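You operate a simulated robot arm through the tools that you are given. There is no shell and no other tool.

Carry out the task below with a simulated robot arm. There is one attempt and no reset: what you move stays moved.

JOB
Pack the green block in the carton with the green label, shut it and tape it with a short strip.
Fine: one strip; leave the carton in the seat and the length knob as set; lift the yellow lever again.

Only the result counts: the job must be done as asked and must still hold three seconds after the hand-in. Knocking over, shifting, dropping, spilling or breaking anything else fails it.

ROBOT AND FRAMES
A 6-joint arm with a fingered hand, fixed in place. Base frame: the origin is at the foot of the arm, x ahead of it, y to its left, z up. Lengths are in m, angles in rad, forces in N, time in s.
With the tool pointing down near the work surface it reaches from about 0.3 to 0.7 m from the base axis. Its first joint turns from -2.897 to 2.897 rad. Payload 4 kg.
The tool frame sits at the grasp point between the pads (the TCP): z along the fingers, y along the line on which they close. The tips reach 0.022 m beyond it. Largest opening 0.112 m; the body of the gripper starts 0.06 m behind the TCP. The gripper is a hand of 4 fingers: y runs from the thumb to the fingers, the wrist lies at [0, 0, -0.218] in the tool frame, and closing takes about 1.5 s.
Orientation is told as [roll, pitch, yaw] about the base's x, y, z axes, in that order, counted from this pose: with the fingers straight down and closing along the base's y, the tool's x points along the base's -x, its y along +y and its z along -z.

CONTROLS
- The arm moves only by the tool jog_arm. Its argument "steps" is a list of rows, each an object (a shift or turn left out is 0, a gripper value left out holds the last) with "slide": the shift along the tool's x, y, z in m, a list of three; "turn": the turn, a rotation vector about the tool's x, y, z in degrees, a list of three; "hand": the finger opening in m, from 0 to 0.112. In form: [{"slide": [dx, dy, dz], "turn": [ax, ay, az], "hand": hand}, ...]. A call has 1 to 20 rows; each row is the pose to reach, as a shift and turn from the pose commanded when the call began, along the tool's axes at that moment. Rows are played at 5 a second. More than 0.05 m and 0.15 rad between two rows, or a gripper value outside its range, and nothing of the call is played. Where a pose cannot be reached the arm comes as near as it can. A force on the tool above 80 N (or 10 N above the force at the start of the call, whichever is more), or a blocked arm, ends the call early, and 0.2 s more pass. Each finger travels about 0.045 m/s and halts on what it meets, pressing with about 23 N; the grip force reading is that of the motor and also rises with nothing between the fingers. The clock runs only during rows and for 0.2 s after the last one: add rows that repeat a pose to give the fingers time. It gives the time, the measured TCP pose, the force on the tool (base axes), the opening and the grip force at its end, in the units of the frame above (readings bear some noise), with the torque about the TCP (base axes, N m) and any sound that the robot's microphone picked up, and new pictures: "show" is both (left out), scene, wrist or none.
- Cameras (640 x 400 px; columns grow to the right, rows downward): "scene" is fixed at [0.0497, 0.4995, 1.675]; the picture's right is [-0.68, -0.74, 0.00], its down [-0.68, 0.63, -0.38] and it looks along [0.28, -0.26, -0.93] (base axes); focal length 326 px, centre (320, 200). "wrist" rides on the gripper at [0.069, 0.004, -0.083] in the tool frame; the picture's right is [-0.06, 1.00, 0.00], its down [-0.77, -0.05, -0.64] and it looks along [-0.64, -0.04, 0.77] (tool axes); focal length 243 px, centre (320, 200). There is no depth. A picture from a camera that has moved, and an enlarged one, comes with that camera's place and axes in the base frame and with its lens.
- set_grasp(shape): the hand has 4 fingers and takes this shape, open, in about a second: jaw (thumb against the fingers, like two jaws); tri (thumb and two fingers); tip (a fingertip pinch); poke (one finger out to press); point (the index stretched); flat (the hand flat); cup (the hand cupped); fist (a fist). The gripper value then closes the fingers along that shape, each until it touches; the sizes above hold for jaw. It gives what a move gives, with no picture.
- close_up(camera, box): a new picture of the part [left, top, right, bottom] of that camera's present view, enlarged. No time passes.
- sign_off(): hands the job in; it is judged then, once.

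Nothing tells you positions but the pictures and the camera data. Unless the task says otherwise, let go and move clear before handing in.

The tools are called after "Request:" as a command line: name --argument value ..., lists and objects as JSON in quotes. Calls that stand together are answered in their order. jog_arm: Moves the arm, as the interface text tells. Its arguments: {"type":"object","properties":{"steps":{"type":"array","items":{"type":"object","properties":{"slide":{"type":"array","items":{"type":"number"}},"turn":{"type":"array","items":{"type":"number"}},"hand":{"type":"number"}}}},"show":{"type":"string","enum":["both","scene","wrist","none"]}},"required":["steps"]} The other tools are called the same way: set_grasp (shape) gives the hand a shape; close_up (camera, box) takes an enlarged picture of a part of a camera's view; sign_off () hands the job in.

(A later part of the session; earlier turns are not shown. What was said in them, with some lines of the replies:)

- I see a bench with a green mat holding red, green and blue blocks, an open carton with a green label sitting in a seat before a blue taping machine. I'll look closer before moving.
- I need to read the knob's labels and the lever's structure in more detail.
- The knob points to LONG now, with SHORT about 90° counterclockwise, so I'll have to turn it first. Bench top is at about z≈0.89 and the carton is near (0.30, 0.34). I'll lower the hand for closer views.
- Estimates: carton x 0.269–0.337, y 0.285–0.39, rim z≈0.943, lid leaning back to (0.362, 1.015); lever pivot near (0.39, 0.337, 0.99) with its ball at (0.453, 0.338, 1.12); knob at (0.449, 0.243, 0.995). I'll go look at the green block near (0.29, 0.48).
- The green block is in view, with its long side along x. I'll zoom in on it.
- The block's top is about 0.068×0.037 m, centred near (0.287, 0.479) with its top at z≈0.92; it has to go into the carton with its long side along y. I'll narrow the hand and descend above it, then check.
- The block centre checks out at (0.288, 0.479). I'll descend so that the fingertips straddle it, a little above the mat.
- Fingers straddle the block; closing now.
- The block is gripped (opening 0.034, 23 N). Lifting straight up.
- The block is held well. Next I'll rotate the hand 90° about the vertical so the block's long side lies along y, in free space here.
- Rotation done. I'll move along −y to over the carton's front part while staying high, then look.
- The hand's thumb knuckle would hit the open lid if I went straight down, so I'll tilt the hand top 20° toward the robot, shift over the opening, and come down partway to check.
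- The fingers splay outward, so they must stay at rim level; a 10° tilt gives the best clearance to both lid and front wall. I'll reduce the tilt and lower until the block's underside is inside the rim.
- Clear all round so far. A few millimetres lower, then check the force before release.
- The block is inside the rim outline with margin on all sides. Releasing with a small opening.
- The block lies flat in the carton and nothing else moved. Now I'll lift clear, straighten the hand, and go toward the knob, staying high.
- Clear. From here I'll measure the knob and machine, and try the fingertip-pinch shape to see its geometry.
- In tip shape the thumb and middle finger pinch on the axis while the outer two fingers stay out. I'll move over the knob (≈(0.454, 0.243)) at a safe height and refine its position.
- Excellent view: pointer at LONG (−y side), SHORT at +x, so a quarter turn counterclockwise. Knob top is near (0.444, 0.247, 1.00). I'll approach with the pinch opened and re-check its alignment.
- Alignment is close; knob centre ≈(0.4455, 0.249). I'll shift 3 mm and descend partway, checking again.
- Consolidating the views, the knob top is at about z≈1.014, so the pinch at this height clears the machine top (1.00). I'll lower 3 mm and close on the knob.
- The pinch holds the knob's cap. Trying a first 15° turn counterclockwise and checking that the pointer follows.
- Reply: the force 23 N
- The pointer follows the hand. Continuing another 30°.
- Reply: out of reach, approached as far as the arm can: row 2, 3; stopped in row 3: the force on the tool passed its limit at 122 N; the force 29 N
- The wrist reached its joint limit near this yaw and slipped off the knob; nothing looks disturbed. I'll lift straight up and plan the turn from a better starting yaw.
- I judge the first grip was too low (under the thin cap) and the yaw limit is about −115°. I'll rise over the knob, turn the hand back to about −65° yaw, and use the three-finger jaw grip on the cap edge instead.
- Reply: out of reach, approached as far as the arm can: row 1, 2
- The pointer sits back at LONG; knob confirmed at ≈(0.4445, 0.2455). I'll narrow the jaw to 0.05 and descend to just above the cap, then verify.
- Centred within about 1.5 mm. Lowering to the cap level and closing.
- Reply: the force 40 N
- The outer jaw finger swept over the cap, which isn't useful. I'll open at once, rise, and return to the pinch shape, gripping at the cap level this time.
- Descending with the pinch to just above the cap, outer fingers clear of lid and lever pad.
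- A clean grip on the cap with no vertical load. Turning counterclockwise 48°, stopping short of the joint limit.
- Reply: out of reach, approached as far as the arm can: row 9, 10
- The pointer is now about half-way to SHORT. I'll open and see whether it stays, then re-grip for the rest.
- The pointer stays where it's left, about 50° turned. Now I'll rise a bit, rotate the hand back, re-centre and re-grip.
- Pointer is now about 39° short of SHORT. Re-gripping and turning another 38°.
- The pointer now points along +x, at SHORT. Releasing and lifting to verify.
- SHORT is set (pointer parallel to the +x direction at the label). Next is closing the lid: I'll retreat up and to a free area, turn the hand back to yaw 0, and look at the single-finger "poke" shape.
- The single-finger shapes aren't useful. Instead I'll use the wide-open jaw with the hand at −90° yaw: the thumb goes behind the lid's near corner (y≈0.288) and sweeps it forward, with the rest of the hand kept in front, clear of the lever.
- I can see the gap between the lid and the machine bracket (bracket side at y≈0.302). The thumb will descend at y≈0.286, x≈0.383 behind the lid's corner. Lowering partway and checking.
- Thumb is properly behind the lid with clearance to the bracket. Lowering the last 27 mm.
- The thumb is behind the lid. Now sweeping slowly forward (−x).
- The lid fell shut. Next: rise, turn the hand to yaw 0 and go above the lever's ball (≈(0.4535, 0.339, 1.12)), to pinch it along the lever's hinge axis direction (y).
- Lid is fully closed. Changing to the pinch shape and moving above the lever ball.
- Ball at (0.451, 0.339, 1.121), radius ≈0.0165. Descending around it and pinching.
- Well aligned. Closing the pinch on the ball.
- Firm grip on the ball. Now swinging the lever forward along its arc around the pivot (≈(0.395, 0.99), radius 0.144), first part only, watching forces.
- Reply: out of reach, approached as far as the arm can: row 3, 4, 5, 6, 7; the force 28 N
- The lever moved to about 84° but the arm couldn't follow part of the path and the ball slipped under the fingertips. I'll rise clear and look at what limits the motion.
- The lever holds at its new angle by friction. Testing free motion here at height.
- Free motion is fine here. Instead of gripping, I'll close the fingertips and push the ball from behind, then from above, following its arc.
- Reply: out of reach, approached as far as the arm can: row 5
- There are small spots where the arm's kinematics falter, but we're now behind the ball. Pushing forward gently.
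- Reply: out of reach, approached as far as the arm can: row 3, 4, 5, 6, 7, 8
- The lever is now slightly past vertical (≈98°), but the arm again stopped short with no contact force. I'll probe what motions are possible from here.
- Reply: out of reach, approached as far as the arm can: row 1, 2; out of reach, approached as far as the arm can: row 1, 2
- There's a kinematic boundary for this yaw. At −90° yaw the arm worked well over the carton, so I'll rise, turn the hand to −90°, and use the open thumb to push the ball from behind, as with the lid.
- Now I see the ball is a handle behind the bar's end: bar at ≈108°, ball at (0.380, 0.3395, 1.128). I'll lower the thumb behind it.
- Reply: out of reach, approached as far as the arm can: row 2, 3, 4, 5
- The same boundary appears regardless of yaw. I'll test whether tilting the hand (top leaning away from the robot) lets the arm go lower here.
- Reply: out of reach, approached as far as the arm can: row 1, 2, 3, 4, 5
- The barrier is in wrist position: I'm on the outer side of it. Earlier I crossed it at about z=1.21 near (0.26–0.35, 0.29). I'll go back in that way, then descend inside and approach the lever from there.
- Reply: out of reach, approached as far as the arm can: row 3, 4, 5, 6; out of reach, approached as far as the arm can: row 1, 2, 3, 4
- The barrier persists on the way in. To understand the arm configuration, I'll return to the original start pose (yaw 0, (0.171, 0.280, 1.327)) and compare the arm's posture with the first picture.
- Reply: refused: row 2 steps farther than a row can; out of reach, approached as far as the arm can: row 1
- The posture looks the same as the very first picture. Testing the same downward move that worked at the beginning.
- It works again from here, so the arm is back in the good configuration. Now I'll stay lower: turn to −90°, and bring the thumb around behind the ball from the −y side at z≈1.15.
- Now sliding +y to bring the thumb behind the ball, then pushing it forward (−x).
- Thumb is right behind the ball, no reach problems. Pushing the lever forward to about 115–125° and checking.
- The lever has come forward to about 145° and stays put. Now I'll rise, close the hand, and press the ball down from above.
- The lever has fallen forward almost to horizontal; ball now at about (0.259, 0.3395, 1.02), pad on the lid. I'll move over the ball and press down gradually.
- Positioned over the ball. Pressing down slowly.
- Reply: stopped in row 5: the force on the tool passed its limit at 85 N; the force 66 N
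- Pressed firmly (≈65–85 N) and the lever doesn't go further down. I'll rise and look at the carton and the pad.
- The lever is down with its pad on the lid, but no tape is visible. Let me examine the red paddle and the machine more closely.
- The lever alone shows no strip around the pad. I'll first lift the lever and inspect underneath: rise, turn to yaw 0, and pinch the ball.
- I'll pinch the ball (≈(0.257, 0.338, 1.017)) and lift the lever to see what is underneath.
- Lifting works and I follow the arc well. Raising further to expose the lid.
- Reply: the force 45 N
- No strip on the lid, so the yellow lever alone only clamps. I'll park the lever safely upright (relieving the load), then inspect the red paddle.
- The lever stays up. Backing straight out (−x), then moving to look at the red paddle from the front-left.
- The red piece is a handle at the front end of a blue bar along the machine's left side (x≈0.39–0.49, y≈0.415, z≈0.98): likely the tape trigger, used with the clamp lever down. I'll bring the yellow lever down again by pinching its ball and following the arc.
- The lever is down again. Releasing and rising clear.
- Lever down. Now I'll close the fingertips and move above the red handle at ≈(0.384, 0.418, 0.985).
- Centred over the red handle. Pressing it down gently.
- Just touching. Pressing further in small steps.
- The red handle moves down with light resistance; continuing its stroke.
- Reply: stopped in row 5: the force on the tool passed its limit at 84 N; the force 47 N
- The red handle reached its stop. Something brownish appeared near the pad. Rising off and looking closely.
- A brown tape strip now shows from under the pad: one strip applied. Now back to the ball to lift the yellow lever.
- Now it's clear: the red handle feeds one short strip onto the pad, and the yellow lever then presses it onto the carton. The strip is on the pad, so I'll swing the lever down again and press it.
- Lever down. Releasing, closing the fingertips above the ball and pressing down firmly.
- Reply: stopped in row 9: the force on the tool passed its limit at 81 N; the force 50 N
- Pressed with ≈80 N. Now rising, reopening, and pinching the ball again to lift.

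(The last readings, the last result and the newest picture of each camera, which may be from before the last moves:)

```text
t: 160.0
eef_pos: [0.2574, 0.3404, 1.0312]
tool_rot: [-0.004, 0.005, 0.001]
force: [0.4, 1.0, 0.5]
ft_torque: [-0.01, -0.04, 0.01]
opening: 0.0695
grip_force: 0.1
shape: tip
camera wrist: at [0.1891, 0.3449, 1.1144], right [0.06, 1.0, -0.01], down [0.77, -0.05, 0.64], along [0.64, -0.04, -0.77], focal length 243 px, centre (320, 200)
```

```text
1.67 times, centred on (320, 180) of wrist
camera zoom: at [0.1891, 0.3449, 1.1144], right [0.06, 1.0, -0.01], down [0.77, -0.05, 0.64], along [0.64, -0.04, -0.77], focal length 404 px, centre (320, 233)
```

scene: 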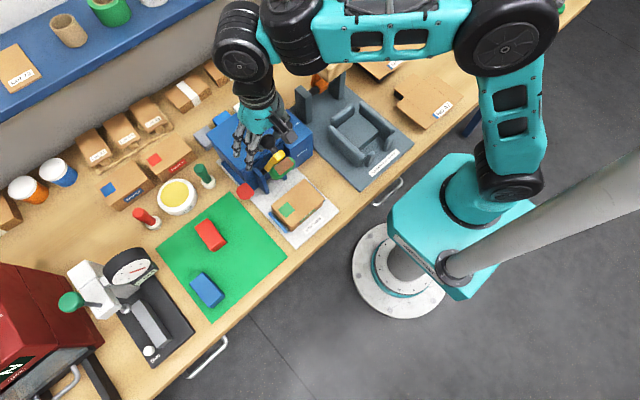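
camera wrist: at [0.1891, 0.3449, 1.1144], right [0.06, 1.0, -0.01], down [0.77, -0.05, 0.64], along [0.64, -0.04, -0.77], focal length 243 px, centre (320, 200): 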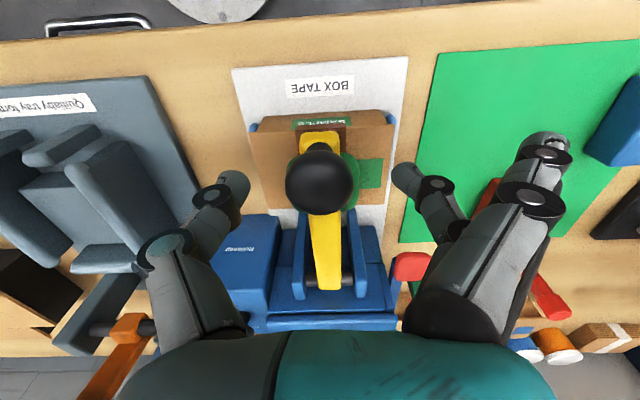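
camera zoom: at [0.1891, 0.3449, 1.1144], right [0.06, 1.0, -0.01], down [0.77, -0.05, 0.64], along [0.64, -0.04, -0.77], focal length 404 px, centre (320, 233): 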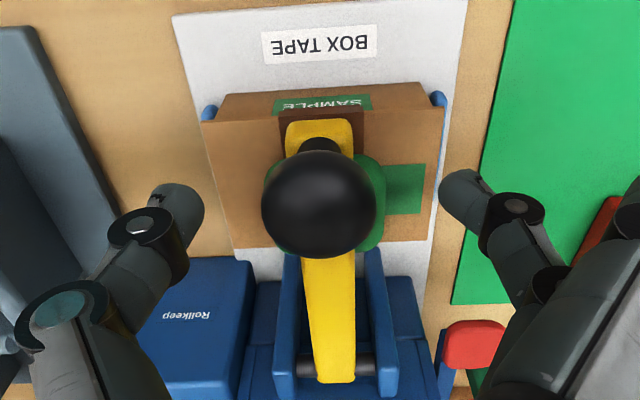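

The brown strip now sits over the lid's front edge: tape applied. Now pinch and lift the lever.

Request:
jog_arm --steps '[{"slide": [0, 0, -0.001], "hand": 0.045}, {"slide": [0, 0, -0.001], "hand": 0.03}, {"slide": [0, 0, -0.001], "hand": 0.015}, {"slide": [0, 0, -0.001], "hand": 0.015}, {"slide": [0, 0, -0.001], "hand": 0.015}, {"slide": [0, 0, -0.001], "hand": 0.015}]' --show "none"

Request:
jog_arm --steps '[{"slide": [-0.0015, 0, -0.008]}, {"slide": [-0.0054, 0, -0.019]}, {"slide": [-0.01, 0, -0.0302]}, {"slide": [-0.0159, 0, -0.0414]}, {"slide": [-0.0225, 0, -0.0518]}, {"slide": [-0.03, 0, -0.0616]}, {"slide": [-0.0383, 0, -0.0706]}, {"slide": [-0.0474, 0, -0.079]}, {"slide": [-0.0572, 0, -0.0865]}, {"slide": [-0.0676, 0, -0.0931]}, {"slide": [-0.0786, 0, -0.0988]}, {"slide": [-0.09, 0, -0.1036]}, {"slide": [-0.1018, 0, -0.1072]}, {"slide": [-0.1138, 0, -0.11]}, {"slide": [-0.122, 0, -0.111]}, {"slide": [-0.122, 0, -0.111]}]'

Request:
close_up --camera "wrist" --box '[200, 0, 440, 240]'

Request:
close_up --camera "scene" --box '[220, 110, 350, 240]'

```text
t: 161.4
eef_pos: [0.2582, 0.3411, 1.0328]
tool_rot: [-0.005, 0.005, -0.001]
force: [-1.8, 0.4, 0.0]
ft_torque: [0.02, 0.09, 0.0]
opening: 0.0276
grip_force: 23.3
shape: tip
```

```text
t: 164.8
eef_pos: [0.3821, 0.3422, 1.1418]
tool_rot: [-0.003, 0.005, -0.003]
force: [-3.5, 0.1, 14.8]
ft_torque: [-0.08, 0.26, -0.01]
opening: 0.0278
grip_force: 22.7
shape: tip
camera wrist: at [0.3126, 0.3457, 1.2252], right [0.06, 1.0, 0.0], down [0.77, -0.05, 0.64], along [0.64, -0.04, -0.77], focal length 243 px, centre (320, 200)
```

scene: 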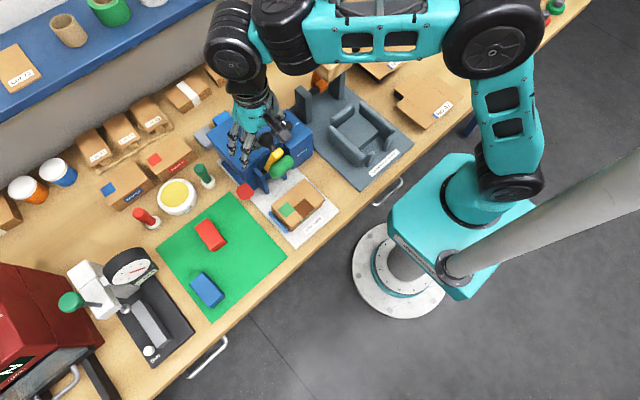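
wrist: 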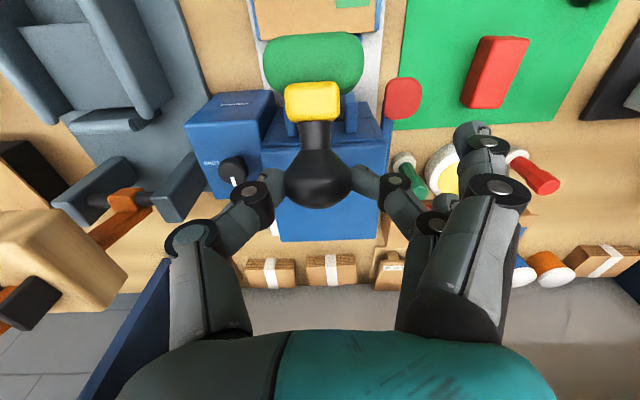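

```text
1.67 times, centred on (320, 120) of wrist
camera zoom: at [0.3126, 0.3457, 1.2252], right [0.06, 1.0, 0.0], down [0.77, -0.05, 0.64], along [0.64, -0.04, -0.77], focal length 404 px, centre (320, 333)
```

zoom: 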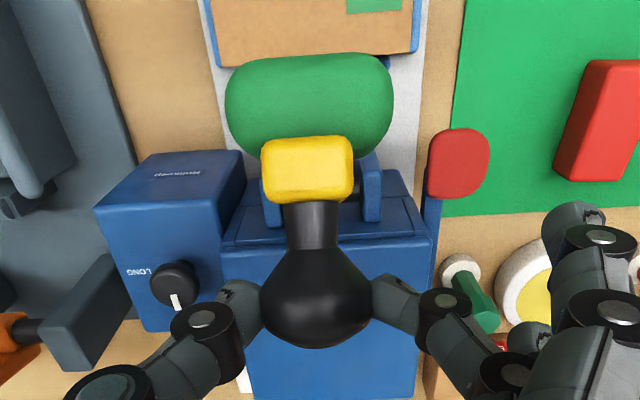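

```text
3.08 times, centred on (285, 175) of scene
camera zoom: at [0.0497, 0.4995, 1.675], right [-0.68, -0.74, 0.0], down [-0.68, 0.63, -0.38], along [0.28, -0.26, -0.93], focal length 1004 px, centre (428, 277)
```

zoom: 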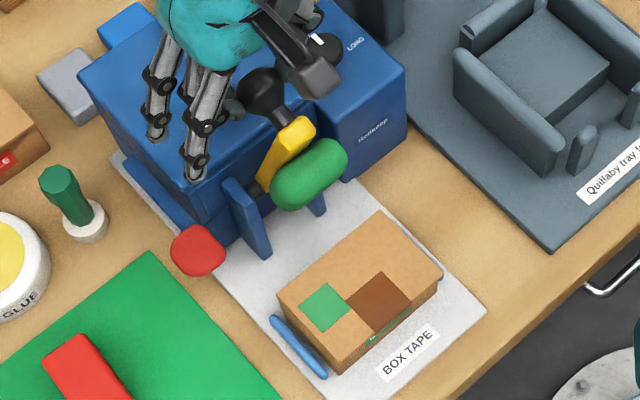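

The short strip is on the carton, across lid and front. Continuing to swing the lever back to its original raised position.

Request:
jog_arm --steps '[{"slide": [-0.009, 0, -0.004]}, {"slide": [-0.0178, 0, -0.0045]}, {"slide": [-0.0275, 0, -0.004]}, {"slide": [-0.0375, 0, -0.0025]}, {"slide": [-0.046, 0, 0]}, {"slide": [-0.0543, 0, 0.002]}, {"slide": [-0.061, 0, 0.0045]}, {"slide": [-0.067, 0, 0.007]}, {"slide": [-0.067, 0, 0.007]}]'

Request:
close_up --camera "wrist" --box '[200, 20, 440, 260]'

Request:
close_up --camera "scene" --box '[220, 90, 350, 230]'

```text
t: 166.8
eef_pos: [0.4497, 0.3409, 1.1359]
tool_rot: [-0.004, 0.003, -0.002]
force: [5.9, -1.6, 21.7]
ft_torque: [-0.17, 0.05, 0.02]
opening: 0.0287
grip_force: 23.2
shape: tip
camera wrist: at [0.381, 0.3445, 1.2189], right [0.07, 1.0, 0.0], down [0.77, -0.05, 0.64], along [0.64, -0.04, -0.77], focal length 243 px, centre (320, 200)
```

scene: 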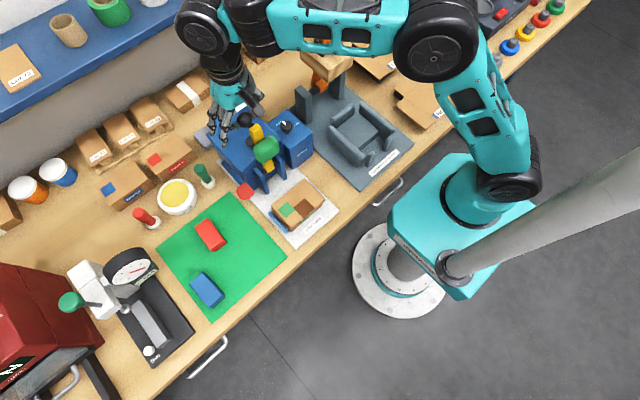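
wrist: 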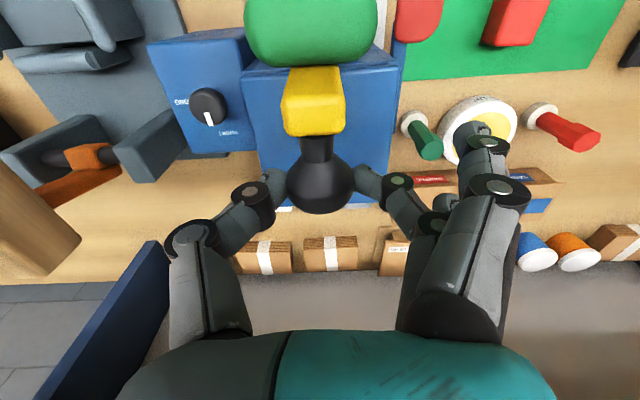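

```text
1.67 times, centred on (320, 140) of wrist
camera zoom: at [0.381, 0.3445, 1.2189], right [0.07, 1.0, 0.0], down [0.77, -0.05, 0.64], along [0.64, -0.04, -0.77], focal length 404 px, centre (320, 300)
```

zoom: 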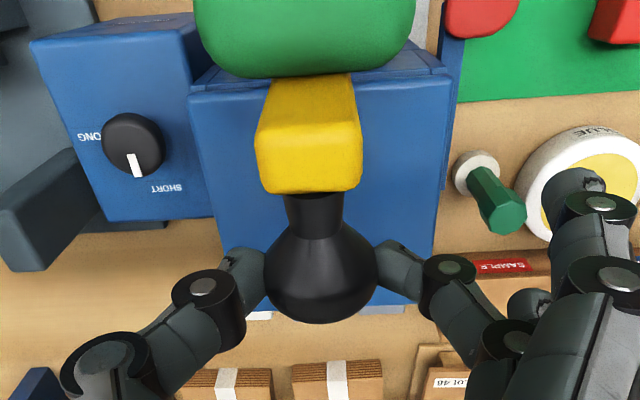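

```text
2.86 times, centred on (285, 160) of scene
camera zoom: at [0.0497, 0.4995, 1.675], right [-0.68, -0.74, 0.0], down [-0.68, 0.63, -0.38], along [0.28, -0.26, -0.93], focal length 932 px, centre (420, 314)
```

zoom: 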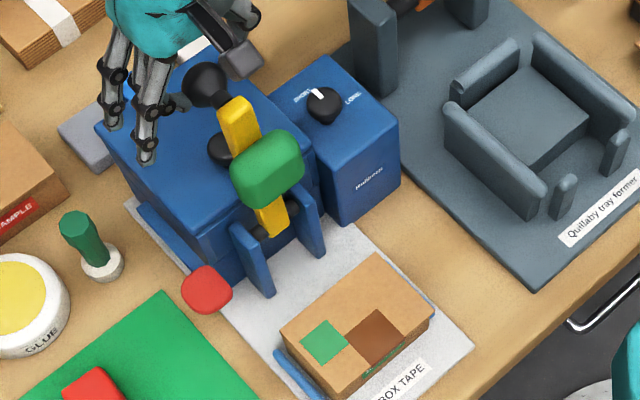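

Lever is back in its original raised position. Releasing and rising straight up, clear of everything.

Request:
jog_arm --steps '[{"hand": 0.04}, {"hand": 0.06}, {"hand": 0.07}, {"hand": 0.07}, {"slide": [0, 0, -0.03], "hand": 0.07}, {"slide": [0, 0, -0.07], "hand": 0.07}, {"slide": [0, 0, -0.11], "hand": 0.07}, {"slide": [0, 0, -0.14], "hand": 0.07}, {"slide": [0, 0, -0.14], "hand": 0.07}, {"slide": [0, 0, -0.14], "hand": 0.07}]'

Request:
close_up --camera "scene" --box '[210, 90, 350, 240]'

Request:
close_up --camera "scene" --box '[260, 170, 340, 240]'

Request:
close_up --camera "scene" --box '[265, 105, 315, 140]'

```text
t: 169.0
eef_pos: [0.4492, 0.3387, 1.278]
tool_rot: [-0.004, 0.003, -0.001]
force: [0.1, -0.1, -0.2]
ft_torque: [-0.04, 0.03, 0.03]
opening: 0.0698
grip_force: 0.1
shape: tip
camera wrist: at [0.3802, 0.3433, 1.3611], right [0.06, 1.0, 0.0], down [0.77, -0.05, 0.64], along [0.64, -0.04, -0.77], focal length 243 px, centre (320, 200)
```

scene: 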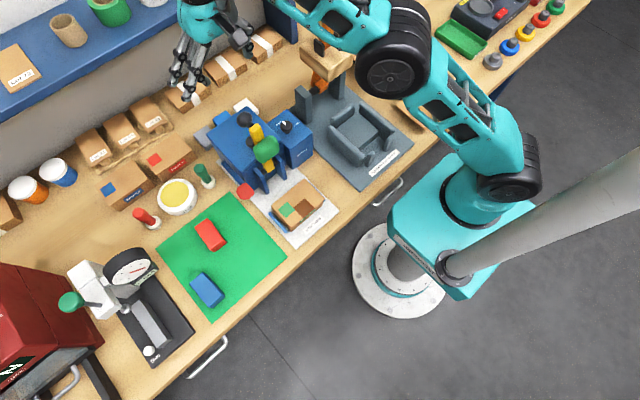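
wrist: 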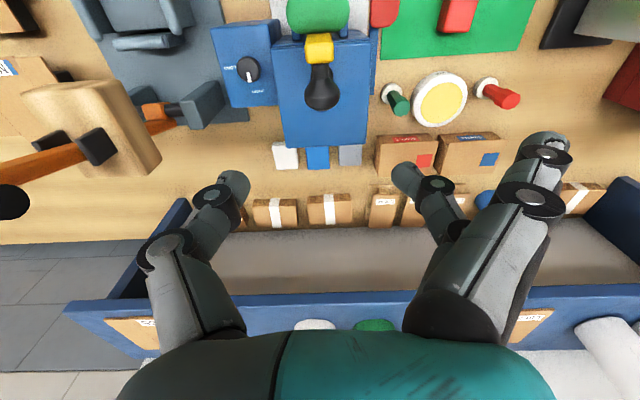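

```text
2.67 times, centred on (280, 165) of scene
camera zoom: at [0.0497, 0.4995, 1.675], right [-0.68, -0.74, 0.0], down [-0.68, 0.63, -0.38], along [0.28, -0.26, -0.93], focal length 870 px, centre (427, 293)
```

zoom: 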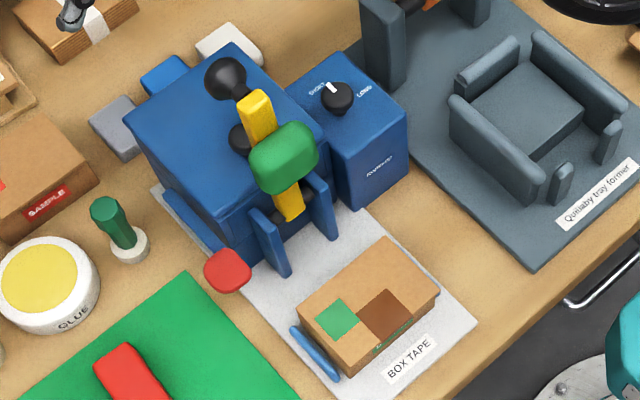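

```text
5.71 times, centred on (300, 205) of scene
camera zoom: at [0.0497, 0.4995, 1.675], right [-0.68, -0.74, 0.0], down [-0.68, 0.63, -0.38], along [0.28, -0.26, -0.93], focal length 1864 px, centre (434, 171)
```

zoom: 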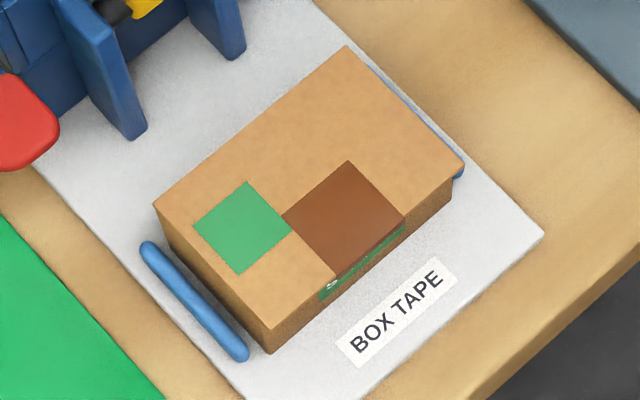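

```text
11.43 times, centred on (290, 122) of scene
camera zoom: at [0.0497, 0.4995, 1.675], right [-0.68, -0.74, 0.0], down [-0.68, 0.63, -0.38], along [0.28, -0.26, -0.93], focal length 3728 px, centre (663, 1086)
```

zoom: 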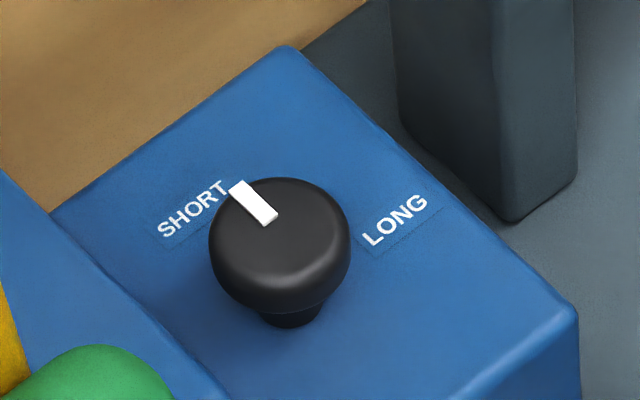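

The carton is closed in its seat with one short strip over the lid edge and front. The knob is at SHORT, the yellow lever is up, nothing else has moved and the hand is clear. Handing in.

Request:
sign_off

```text
The job is handed in.
```

The green block is packed in the green-label carton, and the lid is shut and taped with one short strip over its front edge. I handed the job in; no verdict has come back yet.

- **Length knob:** it was on LONG at the start, so I turned it to SHORT and left it there.
- **Yellow lever:** I lowered it twice before any tape was on the pad, because the red handle has to feed the strip first. Those presses left no tape on the carton. The lever is now back in its original raised position.
- **Carton:** it is still in its seat, and in the last pictures nothing else on the bench had moved.
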